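You operate a simulated robot arm through the tools that you are given. There is no shell and no other tool. Be economical: measure what you need, move in short steps, check, and stop when the job is done.

The job below is to be done with a simulated robot arm. You get a single attempt, and the scene is never put back.

## Task
Take the green dial case on the work top surface and put it away on the top of the steel shelf.

Only the result counts: the job must be done as asked and must still hold three seconds after the hand-in. Knocking over, shifting, dropping, spilling or breaking anything else fails it.

## Robot
A 6-joint arm with a two-finger parallel gripper, fixed in place. Base frame: the origin is at the foot of the arm, x ahead of it, y to its left, z up; the work surface is at about z = 0.85. Units: m, rad, N and s.
With the tool pointing down near the work surface it reaches from about 0.36 to 0.76 m from the base axis. Its first joint turns from -1.152 to 1.152 rad. Payload 2.45 kg.
The TCP is the grasp point between the finger pads, 0.024 m short of the fingertips. In the tool frame z runs along the fingers and y along their closing line. The gripper opens to 0.068 m. The fingers are 0.017 m wide and 0.01 m thick; the gripper's body (0.04 by 0.07 m) begins 0.041 m behind the TCP.
Orientation is that of the tool frame in the base frame, as [roll, pitch, yaw] about the fixed x, y, z axes, in that order (R = Rz(yaw) Ry(pitch) Rx(roll)). With the fingers straight down and closing along the base's y, the tool's x points along the base's -x, its y along +y and its z along -z.

## Interface
- The arm moves only by the tool send_rows. Its argument "commands" is one flat list of numbers, 7 for each row, row after row: the shift along the base's x, y, z in m, then the turn, a rotation vector about the base's x, y, z in rad, then the gripper command, from -1 (shut) to 1 (fully open), values between in proportion. In form: [dx, dy, dz, wx, wy, wz, gripper, dx, dy, dz, wx, wy, wz, gripper, ...]. A call has 1 to 20 rows; each row is the pose to reach, as a shift and turn from the pose commanded when the call began. Each row takes 0.2 s and may step no farther than 0.05 m and 0.15 rad from the row before; otherwise, or with a gripper value out of range, the whole call is refused. A pose out of reach is approached as far as the arm can. The call stops where the force on the tool passes 40 N (or 10 N more than at its start, if that is more) or the arm is blocked; 0.2 s more then pass. The fingers move at their own pace (about 0.108 m/s each) and stop on an object; they squeeze with about 22 N. The grip force told is the motor's: it shows also when the fingers shut on nothing. Time passes only in rows, and 0.2 s behind the last, so rows that repeat a pose let the fingers close. It gives the time, the measured TCP pose, the force on the tool (base axes), the opening and the grip force at its end, in the units of the frame above (readings bear some noise).
- Cameras (640 x 400 px; columns grow to the right, rows downward): "scene" is fixed at [0.1606, 0.4327, 1.4771]; the picture's right is [-0.68, -0.73, 0.00], its down [-0.36, 0.34, -0.87] and it looks along [0.63, -0.59, -0.50] (base axes); focal length 220 px, centre (320, 200). "wrist" rides on the gripper at [0.084, 0.011, -0.075] in the tool frame; the picture's right is [-0.13, 0.99, 0.00], its down [-0.60, -0.08, -0.79] and it looks along [-0.79, -0.10, 0.61] (tool axes); focal length 251 px, centre (320, 200). There is no depth. A picture from a camera that has moved, and an enlarged one, comes with that camera's place and axes in the base frame and with its lens. The place of the scene camera against the robot may be out by one fixed shift of up to 0.025 m in any direction.
- grab_frame(camera): a new picture of that camera. No time passes.
- inspect(camera, box): a new picture of the part [left, top, right, bottom] of that camera's present view, enlarged. No time passes.
- close_job(): hands the job in; it is judged then, once.

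Work in short steps. Places have to be worked out from the pictures, the camera data and where the tool is seen: move nearer, look again, correct. Check each grasp and each placing, and mend what went wrong. You have 90 turns and 38 pictures in all, those below and enlarged ones among them. Open the gripper and draw the arm clear of the work before you hand the job in, unless the task says otherwise; then end with one line.

The tools are called after "Call:" as a command line: name --argument value ..., lists and objects as JSON in quotes. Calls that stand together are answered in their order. send_rows: Moves the arm, as the interface text tells. Its arguments: {"type":"object","properties":{"commands":{"type":"array","items":{"type":"number"}}},"required":["commands"]} The other tools are called the same way: grab_frame (camera) takes a picture; inspect (camera, box) takes an enlarged picture of a part of a camera's view; close_job () hands the job in.

At the start:

```text
clock: 0.0
eef_pos: [0.3567, 0.2377, 1.3789]
orientation: [-3.141, 0.001, 3.14]
contact_force: [0.0, 0.3, -0.4]
opening: 0.0679
finger_force: 0.1
```

scene: 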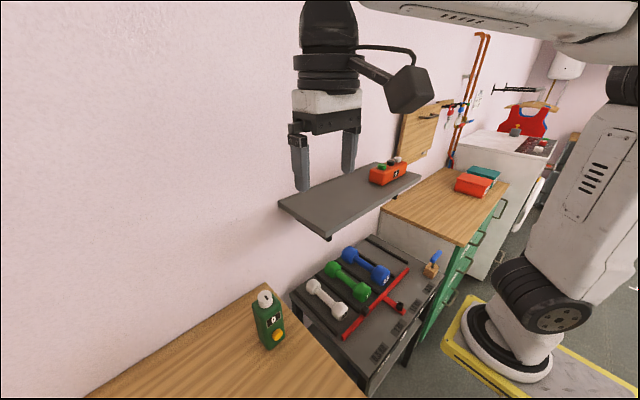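
wrist: 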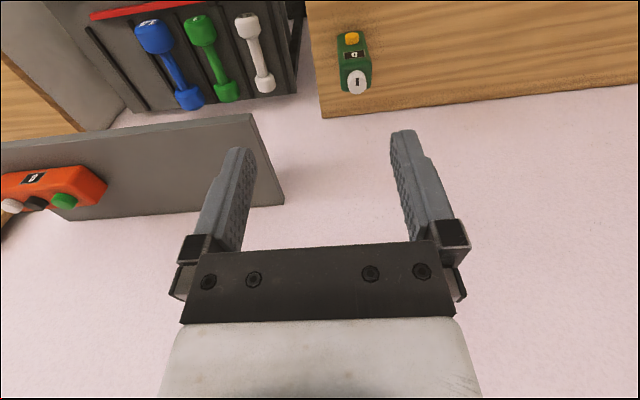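

The green case appears to be at about (0.50, 0.30) on the wooden top, and the grey wall shelf is to its right. I'll enlarge both in both cameras.

Call:
inspect --camera "scene" --box '[220, 270, 320, 370]'

Call:
inspect --camera "wrist" --box '[290, 0, 430, 130]'

Call:
inspect --camera "scene" --box '[260, 120, 460, 260]'

```text
4.00 times, centred on (270, 320) of scene
camera zoom: at [0.1606, 0.4327, 1.4771], right [-0.68, -0.73, 0.0], down [-0.36, 0.34, -0.87], along [0.63, -0.59, -0.5], focal length 882 px, centre (520, -280)
```

zoom: 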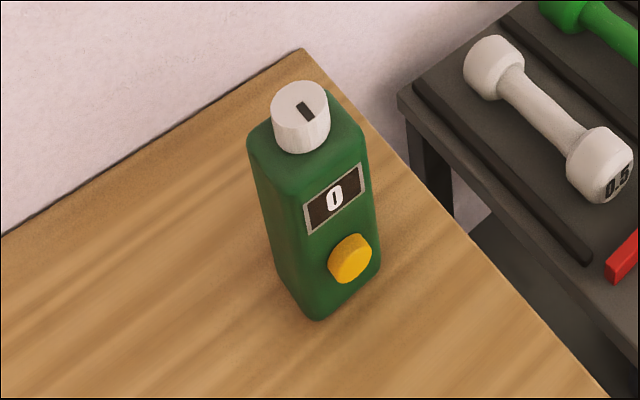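

```text
3.08 times, centred on (360, 65) of wrist
camera zoom: at [0.2714, 0.2494, 1.4535], right [0.13, 0.99, 0.0], down [0.6, -0.08, 0.79], along [0.79, -0.1, -0.61], focal length 774 px, centre (197, 615)
```

zoom: 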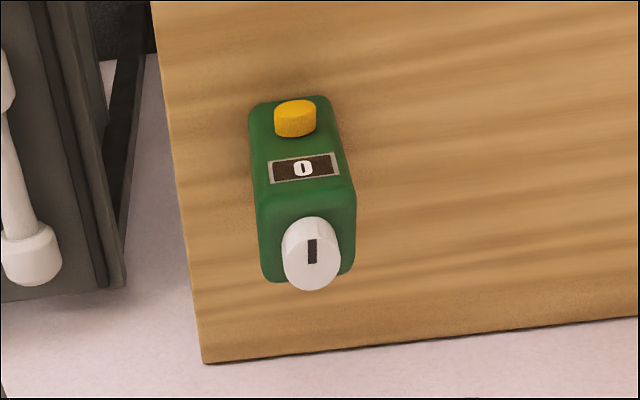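

```text
2.86 times, centred on (360, 190) of scene
camera zoom: at [0.1606, 0.4327, 1.4771], right [-0.68, -0.73, 0.0], down [-0.36, 0.34, -0.87], along [0.63, -0.59, -0.5], focal length 630 px, centre (206, 229)
```

zoom: 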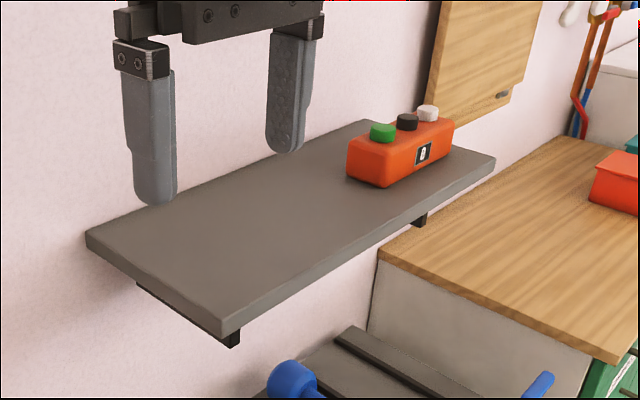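

The case stands upright at about (0.515, 0.288) with yaw near 0 and its top at about z 1.0. The shelf top is at about z 1.125, spanning x 0.475–0.69 and y −0.42 to 0.12, with the orange item at y < −0.2. I'll move nearer, above and behind the case, and look again.

Call:
send_rows --commands '[0.015, 0.01, -0.04, 0, 0, 0, 1, 0.03, 0.02, -0.08, 0, 0, 0, 1, 0.045, 0.03, -0.12, 0, 0, 0, 1, 0.06, 0.04, -0.16, 0, 0, 0, 1, 0.083, 0.05, -0.2, 0, 0, 0, 1, 0.083, 0.05, -0.21, 0, 0, 0, 1]'

Call:
grab_frame --camera "wrist"

Call:
grab_frame --camera "scene"

```text
clock: 1.4
eef_pos: [0.4407, 0.2886, 1.1676]
orientation: [-3.141, 0.0, -3.141]
contact_force: [0.1, -0.5, 0.5]
opening: 0.0682
finger_force: 0.0
```

```text
32 pictures are left
camera wrist: at [0.3552, 0.2999, 1.243], right [0.13, 0.99, 0.0], down [0.6, -0.08, 0.79], along [0.79, -0.1, -0.61], focal length 251 px, centre (320, 200)
```

wrist: 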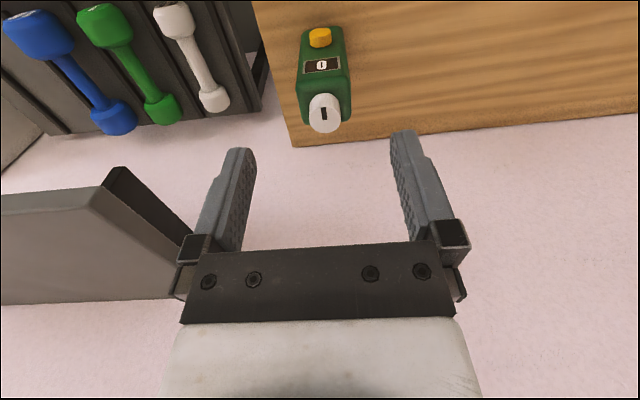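

```text
31 pictures are left
```

scene: 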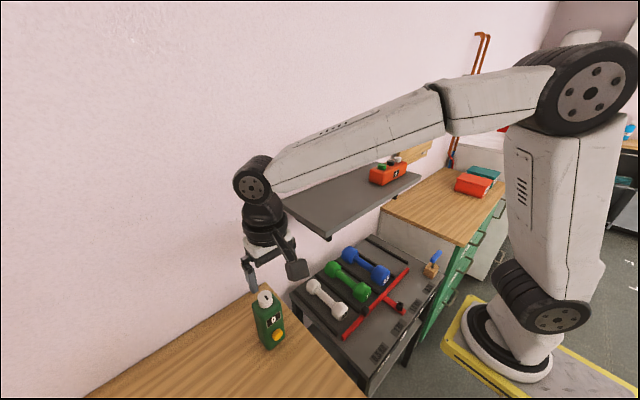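

The dial is at about (0.516, 0.286). I'll enlarge it to get the width and yaw.

Call:
inspect --camera "wrist" --box '[280, 10, 400, 140]'

```text
3.08 times, centred on (340, 75) of wrist
camera zoom: at [0.3552, 0.2999, 1.243], right [0.13, 0.99, 0.0], down [0.6, -0.08, 0.79], along [0.79, -0.1, -0.61], focal length 774 px, centre (258, 585)
```

zoom: 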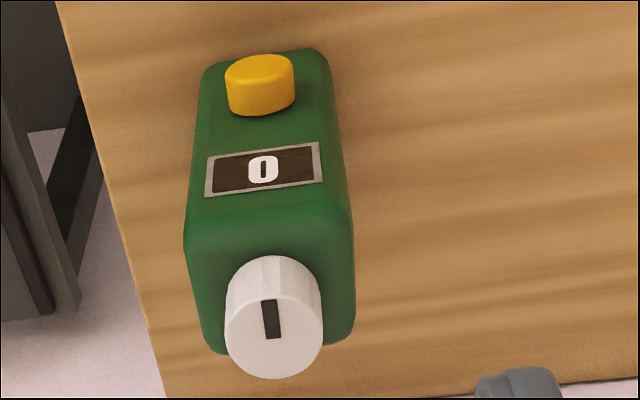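

Body: x 0.488–0.534, y 0.26–0.315, top at about 0.99, dial top at about 1.015. I'll move over it and lower until the fingertips are just above the body top, then check the alignment.

Call:
send_rows --commands '[0.035, -0.001, 0, 0, 0, 0, 1, 0.07, -0.001, 0, 0, 0, 0, 1, 0.07, -0.001, -0.045, 0, 0, 0, 1, 0.07, -0.001, -0.09, 0, 0, 0, 1, 0.07, -0.001, -0.13, 0, 0, 0, 1, 0.07, -0.001, -0.13, 0, 0, 0, 1]'

Call:
inspect --camera "scene" --box '[200, 230, 340, 370]'

Call:
grab_frame --camera "wrist"

```text
clock: 2.8
eef_pos: [0.5091, 0.2872, 1.038]
orientation: [3.141, -0.002, 3.14]
contact_force: [0.3, -0.6, 0.3]
opening: 0.0679
finger_force: 0.1
```

```text
2.86 times, centred on (270, 300) of scene
camera zoom: at [0.1606, 0.4327, 1.4771], right [-0.68, -0.73, 0.0], down [-0.36, 0.34, -0.87], along [0.63, -0.59, -0.5], focal length 630 px, centre (463, -86)
```

zoom: 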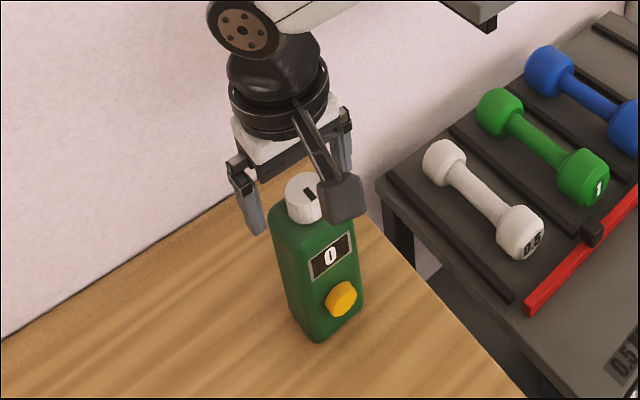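

```text
28 pictures are left
camera wrist: at [0.4241, 0.2991, 1.1126], right [0.13, 0.99, 0.0], down [0.6, -0.08, 0.79], along [0.79, -0.1, -0.61], focal length 251 px, centre (320, 200)
```

wrist: 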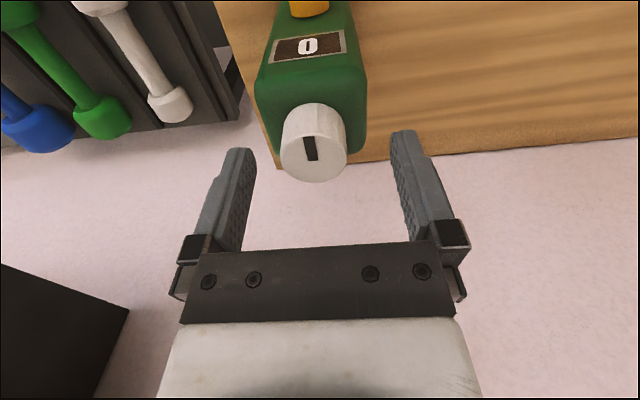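

The alignment looks close. I'll enlarge once to check centring and yaw before descending, since there are only about 6 mm of clearance per side.

Call:
inspect --camera "wrist" --box '[220, 0, 420, 190]'

```text
2.11 times, centred on (320, 95) of wrist
camera zoom: at [0.4241, 0.2991, 1.1126], right [0.13, 0.99, 0.0], down [0.6, -0.08, 0.79], along [0.79, -0.1, -0.61], focal length 529 px, centre (320, 421)
```

zoom: 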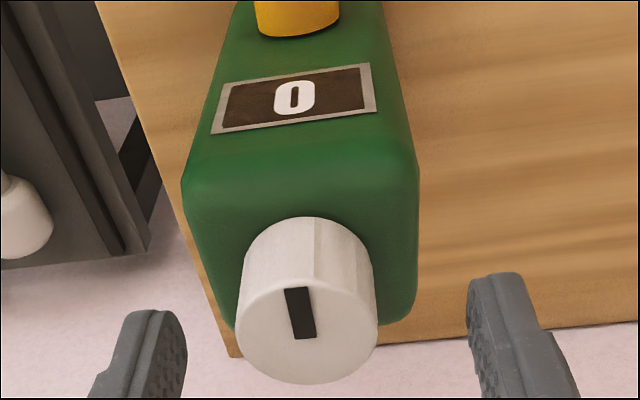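

Yaw is about 0, the centre is at about (0.511, 0.286), and the dial top is at about 1.018. I'll descend to TCP z ≈ 0.985, which leaves the gripper body just above the dial, and then close.

Call:
send_rows --commands '[0.002, -0.001, -0.015, 0, 0, 0, 1, 0.002, -0.001, -0.03, 0, 0, 0, 1, 0.002, -0.001, -0.042, 0, 0, 0, 1, 0.002, -0.001, -0.052, 0, 0, 0, 1, 0.002, -0.001, -0.052, 0, 0, 0, 1]'

Call:
grab_frame --camera "wrist"

Call:
inspect --camera "scene" --box '[200, 230, 340, 370]'

```text
clock: 4.0
eef_pos: [0.512, 0.2854, 0.9855]
orientation: [3.141, 0.0, 3.141]
contact_force: [-0.2, -0.3, 1.2]
opening: 0.0679
finger_force: 0.0
```

```text
26 pictures are left
camera wrist: at [0.4263, 0.2974, 1.0611], right [0.13, 0.99, 0.0], down [0.6, -0.08, 0.79], along [0.79, -0.1, -0.61], focal length 251 px, centre (320, 200)
```

wrist: 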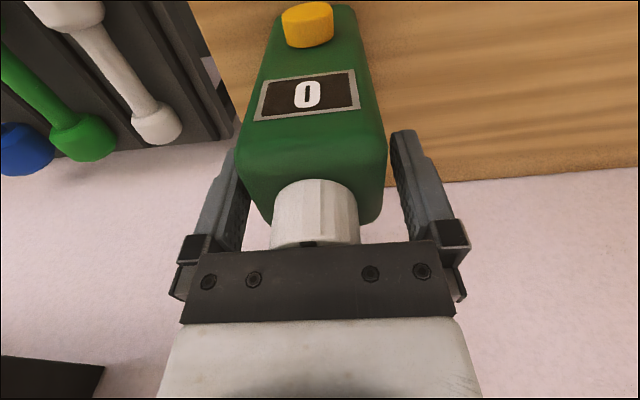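

```text
2.86 times, centred on (270, 300) of scene
camera zoom: at [0.1606, 0.4327, 1.4771], right [-0.68, -0.73, 0.0], down [-0.36, 0.34, -0.87], along [0.63, -0.59, -0.5], focal length 630 px, centre (463, -86)
```

zoom: 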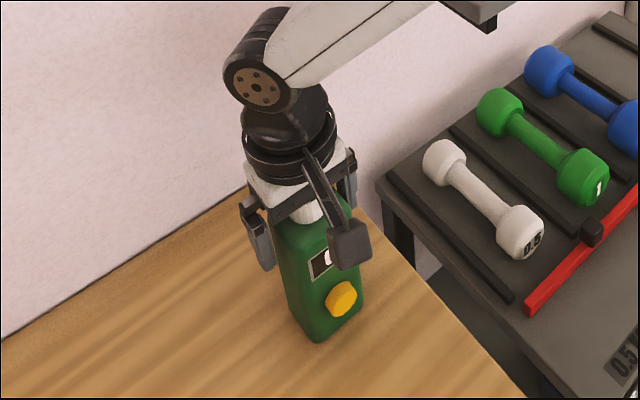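

The fingers straddle the body with no contact. I'll close the gripper.

Call:
send_rows --commands '[0, 0, 0, 0, 0, 0, -0.2, 0, 0, 0, 0, 0, 0, -1, 0, 0, 0, 0, 0, 0, -1, 0, 0, 0, 0, 0, 0, -1]'

```text
clock: 5.0
eef_pos: [0.5116, 0.2865, 0.9845]
orientation: [3.141, 0.0, -3.141]
contact_force: [0.6, -0.7, -0.3]
opening: 0.058
finger_force: 21.5
```

It's gripped at 0.058 m. I'll lift slightly and check.

Call:
send_rows --commands '[0, 0, 0.01, 0, 0, 0, -1, 0, 0, 0.025, 0, 0, 0, -1, 0, 0, 0.04, 0, 0, 0, -1, 0, 0, 0.04, 0, 0, 0, -1]'

Call:
inspect --camera "scene" --box '[200, 210, 360, 370]'

```text
clock: 6.0
eef_pos: [0.5119, 0.2866, 1.0254]
orientation: [-3.141, -0.001, -3.14]
contact_force: [-0.8, 1.1, -4.3]
opening: 0.0577
finger_force: 21.6
```

```text
2.50 times, centred on (280, 290) of scene
camera zoom: at [0.1607, 0.4327, 1.4771], right [-0.68, -0.73, 0.0], down [-0.36, 0.34, -0.87], along [0.63, -0.59, -0.5], focal length 551 px, centre (420, -25)
```

zoom: 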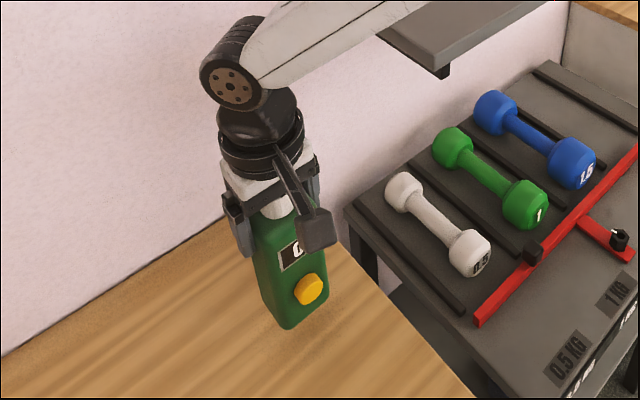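

Held (about 0.45 kg), with the case bottom about 0.135 below the TCP. I'll raise straight up to TCP z ≈ 1.34.

Call:
send_rows --commands '[0, 0, 0.03, 0, 0, 0, -1, 0, 0, 0.07, 0, 0, 0, -1, 0, 0, 0.11, 0, 0, 0, -1, 0, 0, 0.15, 0, 0, 0, -1, 0, 0, 0.19, 0, 0, 0, -1, 0, 0, 0.23, 0, 0, 0, -1, 0, 0, 0.27, 0, 0, 0, -1, 0, 0, 0.3, 0, 0, 0, -1, 0, 0, 0.315, 0, 0, 0, -1, 0, 0, 0.315, 0, 0, 0, -1]'

Call:
grab_frame --camera "scene"

Call:
grab_frame --camera "wrist"

```text
clock: 8.2
eef_pos: [0.512, 0.2868, 1.3406]
orientation: [3.142, 0.001, 3.141]
contact_force: [0.2, 0.5, -4.1]
opening: 0.058
finger_force: 22.2
```

```text
23 pictures are left
```

scene: 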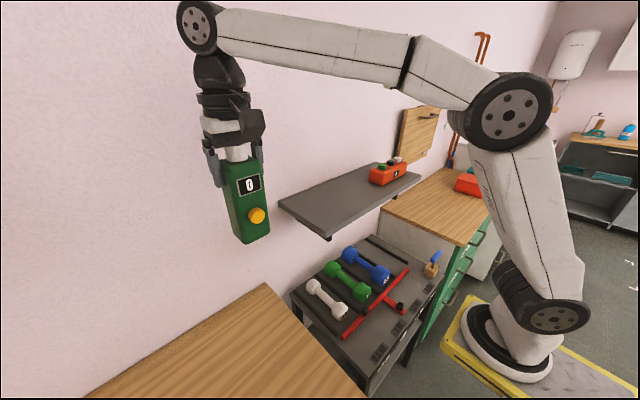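

```text
22 pictures are left
camera wrist: at [0.4263, 0.2972, 1.4163], right [0.13, 0.99, 0.0], down [0.6, -0.08, 0.79], along [0.79, -0.1, -0.61], focal length 251 px, centre (320, 200)
```

wrist: 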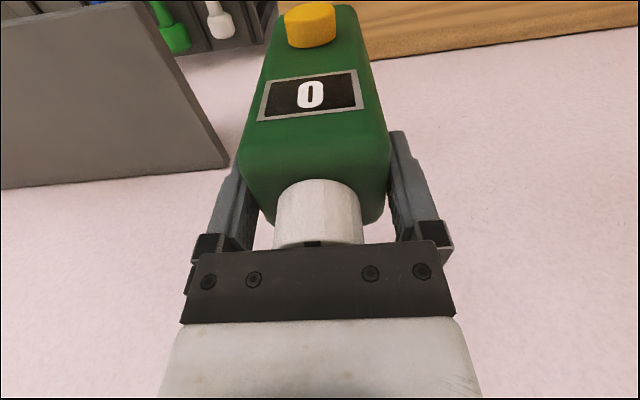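

Shelf estimate confirmed (wall-left corner at about (0.68, 0.12)). I'll carry the case over the shelf to about (0.565, 0.03), still high.

Call:
send_rows --commands '[0.0, -0.025, 0, 0, 0, 0, -1, 0.0, -0.06, 0, 0, 0, 0, -1, 0.01, -0.1, 0, 0, 0, 0, -1, 0.02, -0.14, 0, 0, 0, 0, -1, 0.03, -0.18, 0, 0, 0, 0, -1, 0.04, -0.215, 0, 0, 0, 0, -1, 0.053, -0.245, 0, 0, 0, 0, -1, 0.053, -0.257, 0, 0, 0, 0, -1, 0.053, -0.257, 0, 0, 0, 0, -1]'

Call:
grab_frame --camera "scene"

Call:
grab_frame --camera "wrist"

```text
clock: 10.2
eef_pos: [0.5655, 0.0282, 1.3399]
orientation: [-3.141, 0.0, 3.141]
contact_force: [0.5, 0.1, -4.3]
opening: 0.0576
finger_force: 22.3
```

```text
21 pictures are left
```

scene: 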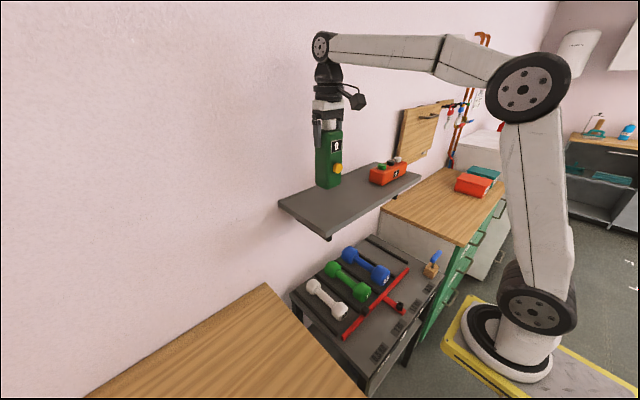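

```text
20 pictures are left
camera wrist: at [0.4804, 0.0399, 1.4162], right [0.13, 0.99, 0.0], down [0.6, -0.08, 0.79], along [0.79, -0.1, -0.61], focal length 251 px, centre (320, 200)
```

wrist: 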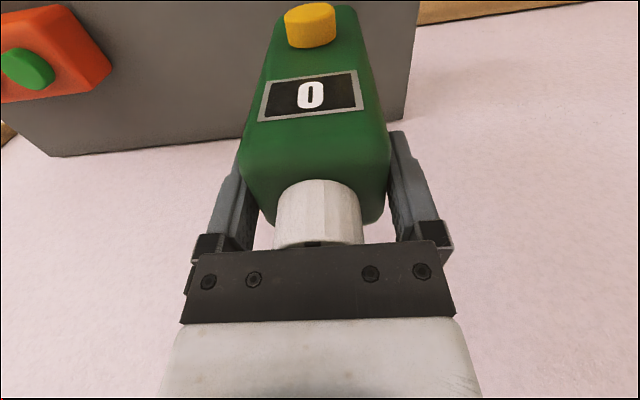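

The case hangs over the shelf with ample room. I'll lower it to about 1 cm above the expected contact (TCP ≈ 1.26).

Call:
send_rows --commands '[0, 0, -0.025, 0, 0, 0, -1, 0, 0, -0.05, 0, 0, 0, -1, 0, 0, -0.063, 0, 0, 0, -1, 0, 0, -0.07, 0, 0, 0, -1, 0, 0, -0.07, 0, 0, 0, -1]'

Call:
inspect --camera "scene" --box '[260, 100, 420, 260]'

```text
clock: 11.4
eef_pos: [0.5654, 0.0291, 1.274]
orientation: [3.14, 0.01, -3.141]
contact_force: [1.0, -1.2, 26.3]
opening: 0.0574
finger_force: 22.4
```

```text
2.50 times, centred on (340, 180) of scene
camera zoom: at [0.1602, 0.4327, 1.4772], right [-0.68, -0.73, 0.0], down [-0.36, 0.34, -0.87], along [0.64, -0.59, -0.5], focal length 551 px, centre (270, 250)
```

zoom: 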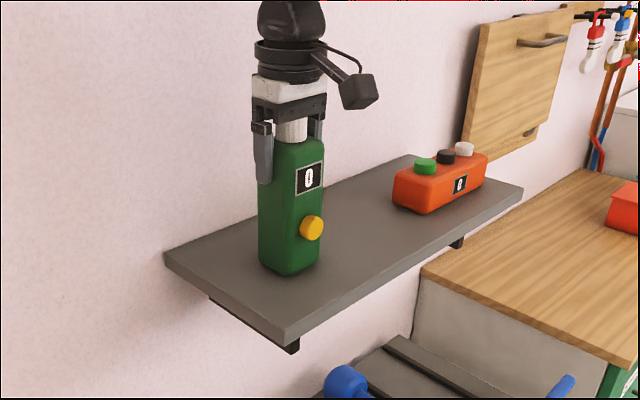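

It touched down at TCP ≈ 1.274 (26 N up), so the shelf is about 1.4 cm higher than I estimated. I'll ease up a few mm to a light contact.

Call:
send_rows --commands '[0, 0, 0.0015, 0, 0, 0, -1, 0, 0, 0.003, 0, 0, 0, -1, 0, 0, 0.003, 0, 0, 0, -1]'

```text
clock: 12.2
eef_pos: [0.5656, 0.0298, 1.2737]
orientation: [3.142, -0.003, 3.141]
contact_force: [3.1, -3.0, 13.5]
opening: 0.0579
finger_force: 22.3
```

Force is 13.5 N, still pressing a bit; I'll ease up a little more.

Call:
send_rows --commands '[0, 0, 0.0015, 0, 0, 0, -1, 0, 0, 0.0015, 0, 0, 0, -1]'

Call:
inspect --camera "scene" --box '[280, 120, 380, 220]'

```text
clock: 12.8
eef_pos: [0.564, 0.0292, 1.2738]
orientation: [-3.141, -0.005, -3.141]
contact_force: [-0.2, -0.4, -0.8]
opening: 0.0578
finger_force: 21.7
```

```text
4.00 times, centred on (330, 170) of scene
camera zoom: at [0.1607, 0.4327, 1.4771], right [-0.68, -0.73, 0.0], down [-0.36, 0.34, -0.87], along [0.63, -0.59, -0.5], focal length 882 px, centre (280, 320)
```

zoom: 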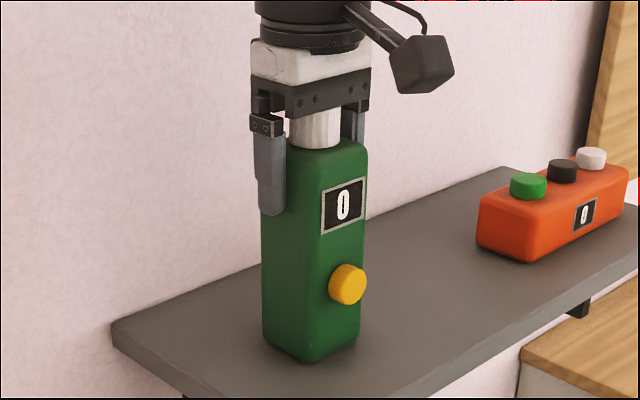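

The shelf now carries nearly all the weight and the case sits level. I'll release the grip.

Call:
send_rows --commands '[0, 0, 0, 0, 0, 0, -0.2, 0, 0, 0, 0, 0, 0, 0.5, 0, 0, 0, 0, 0, 0, 1, 0, 0, 0, 0, 0, 0, 1]'

Call:
grab_frame --camera "wrist"

Call:
inspect --camera "scene" --box '[280, 120, 380, 220]'

```text
clock: 13.8
eef_pos: [0.5644, 0.0289, 1.276]
orientation: [-3.141, 0.001, -3.14]
contact_force: [0.7, -0.4, 0.0]
opening: 0.0683
finger_force: 0.1
```

```text
17 pictures are left
camera wrist: at [0.4795, 0.0402, 1.3511], right [0.13, 0.99, 0.0], down [0.6, -0.08, 0.79], along [0.79, -0.1, -0.61], focal length 251 px, centre (320, 200)
```

wrist: 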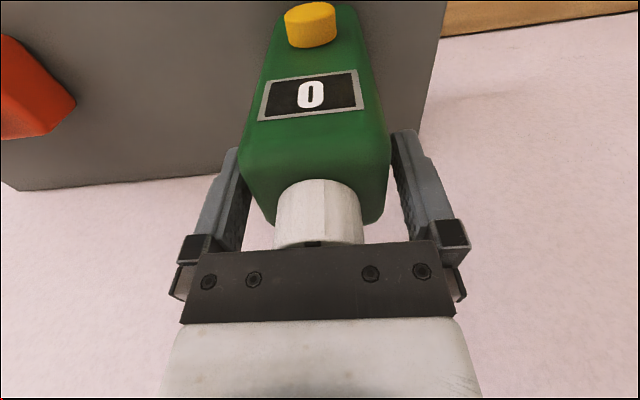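

```text
4.00 times, centred on (330, 170) of scene
camera zoom: at [0.1606, 0.4327, 1.4771], right [-0.68, -0.73, 0.0], down [-0.36, 0.34, -0.87], along [0.63, -0.59, -0.5], focal length 882 px, centre (280, 320)
```

zoom: 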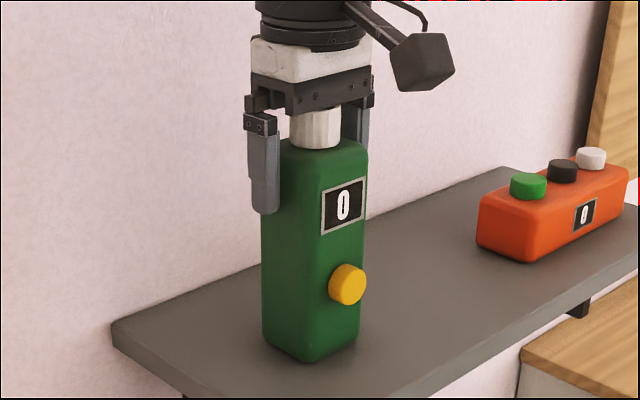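

Released, and the case is upright and steady with clearance on both sides. I'll lift straight up, slowly at first, then back away.

Call:
send_rows --commands '[0, 0, 0.01, 0, 0, 0, 1, 0, 0, 0.025, 0, 0, 0, 1, 0, 0, 0.045, 0, 0, 0, 1, 0, 0, 0.075, 0, 0, 0, 1, 0, 0, 0.11, 0, 0, 0, 1, -0.03, 0.01, 0.13, 0, 0, 0, 1, -0.07, 0.03, 0.13, 0, 0, 0, 1, -0.11, 0.05, 0.13, 0, 0, 0, 1, -0.15, 0.07, 0.13, 0, 0, 0, 1, -0.15, 0.07, 0.13, 0, 0, 0, 1]'

Call:
grab_frame --camera "scene"

Call:
grab_frame --camera "wrist"

```text
clock: 16.0
eef_pos: [0.4159, 0.0983, 1.4046]
orientation: [-3.142, -0.001, 3.141]
contact_force: [0.6, 0.1, 0.8]
opening: 0.0679
finger_force: 0.1
```

```text
15 pictures are left
```

scene: 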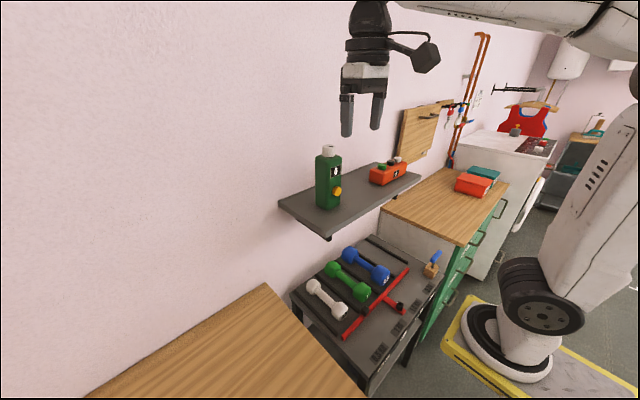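

```text
14 pictures are left
camera wrist: at [0.3292, 0.1094, 1.4807], right [0.13, 0.99, 0.0], down [0.6, -0.08, 0.79], along [0.79, -0.1, -0.61], focal length 251 px, centre (320, 200)
```

wrist: 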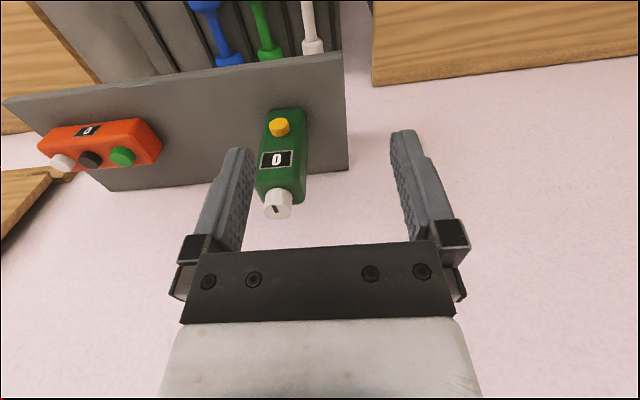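

The case stands upright on the shelf, nothing else has moved, and the arm is clear with the gripper open. I'm handing in.

Call:
close_job

```text
The job is handed in.
```

The green dial case is standing upright on top of the steel shelf, nothing else moved, and the arm is clear with the gripper open.
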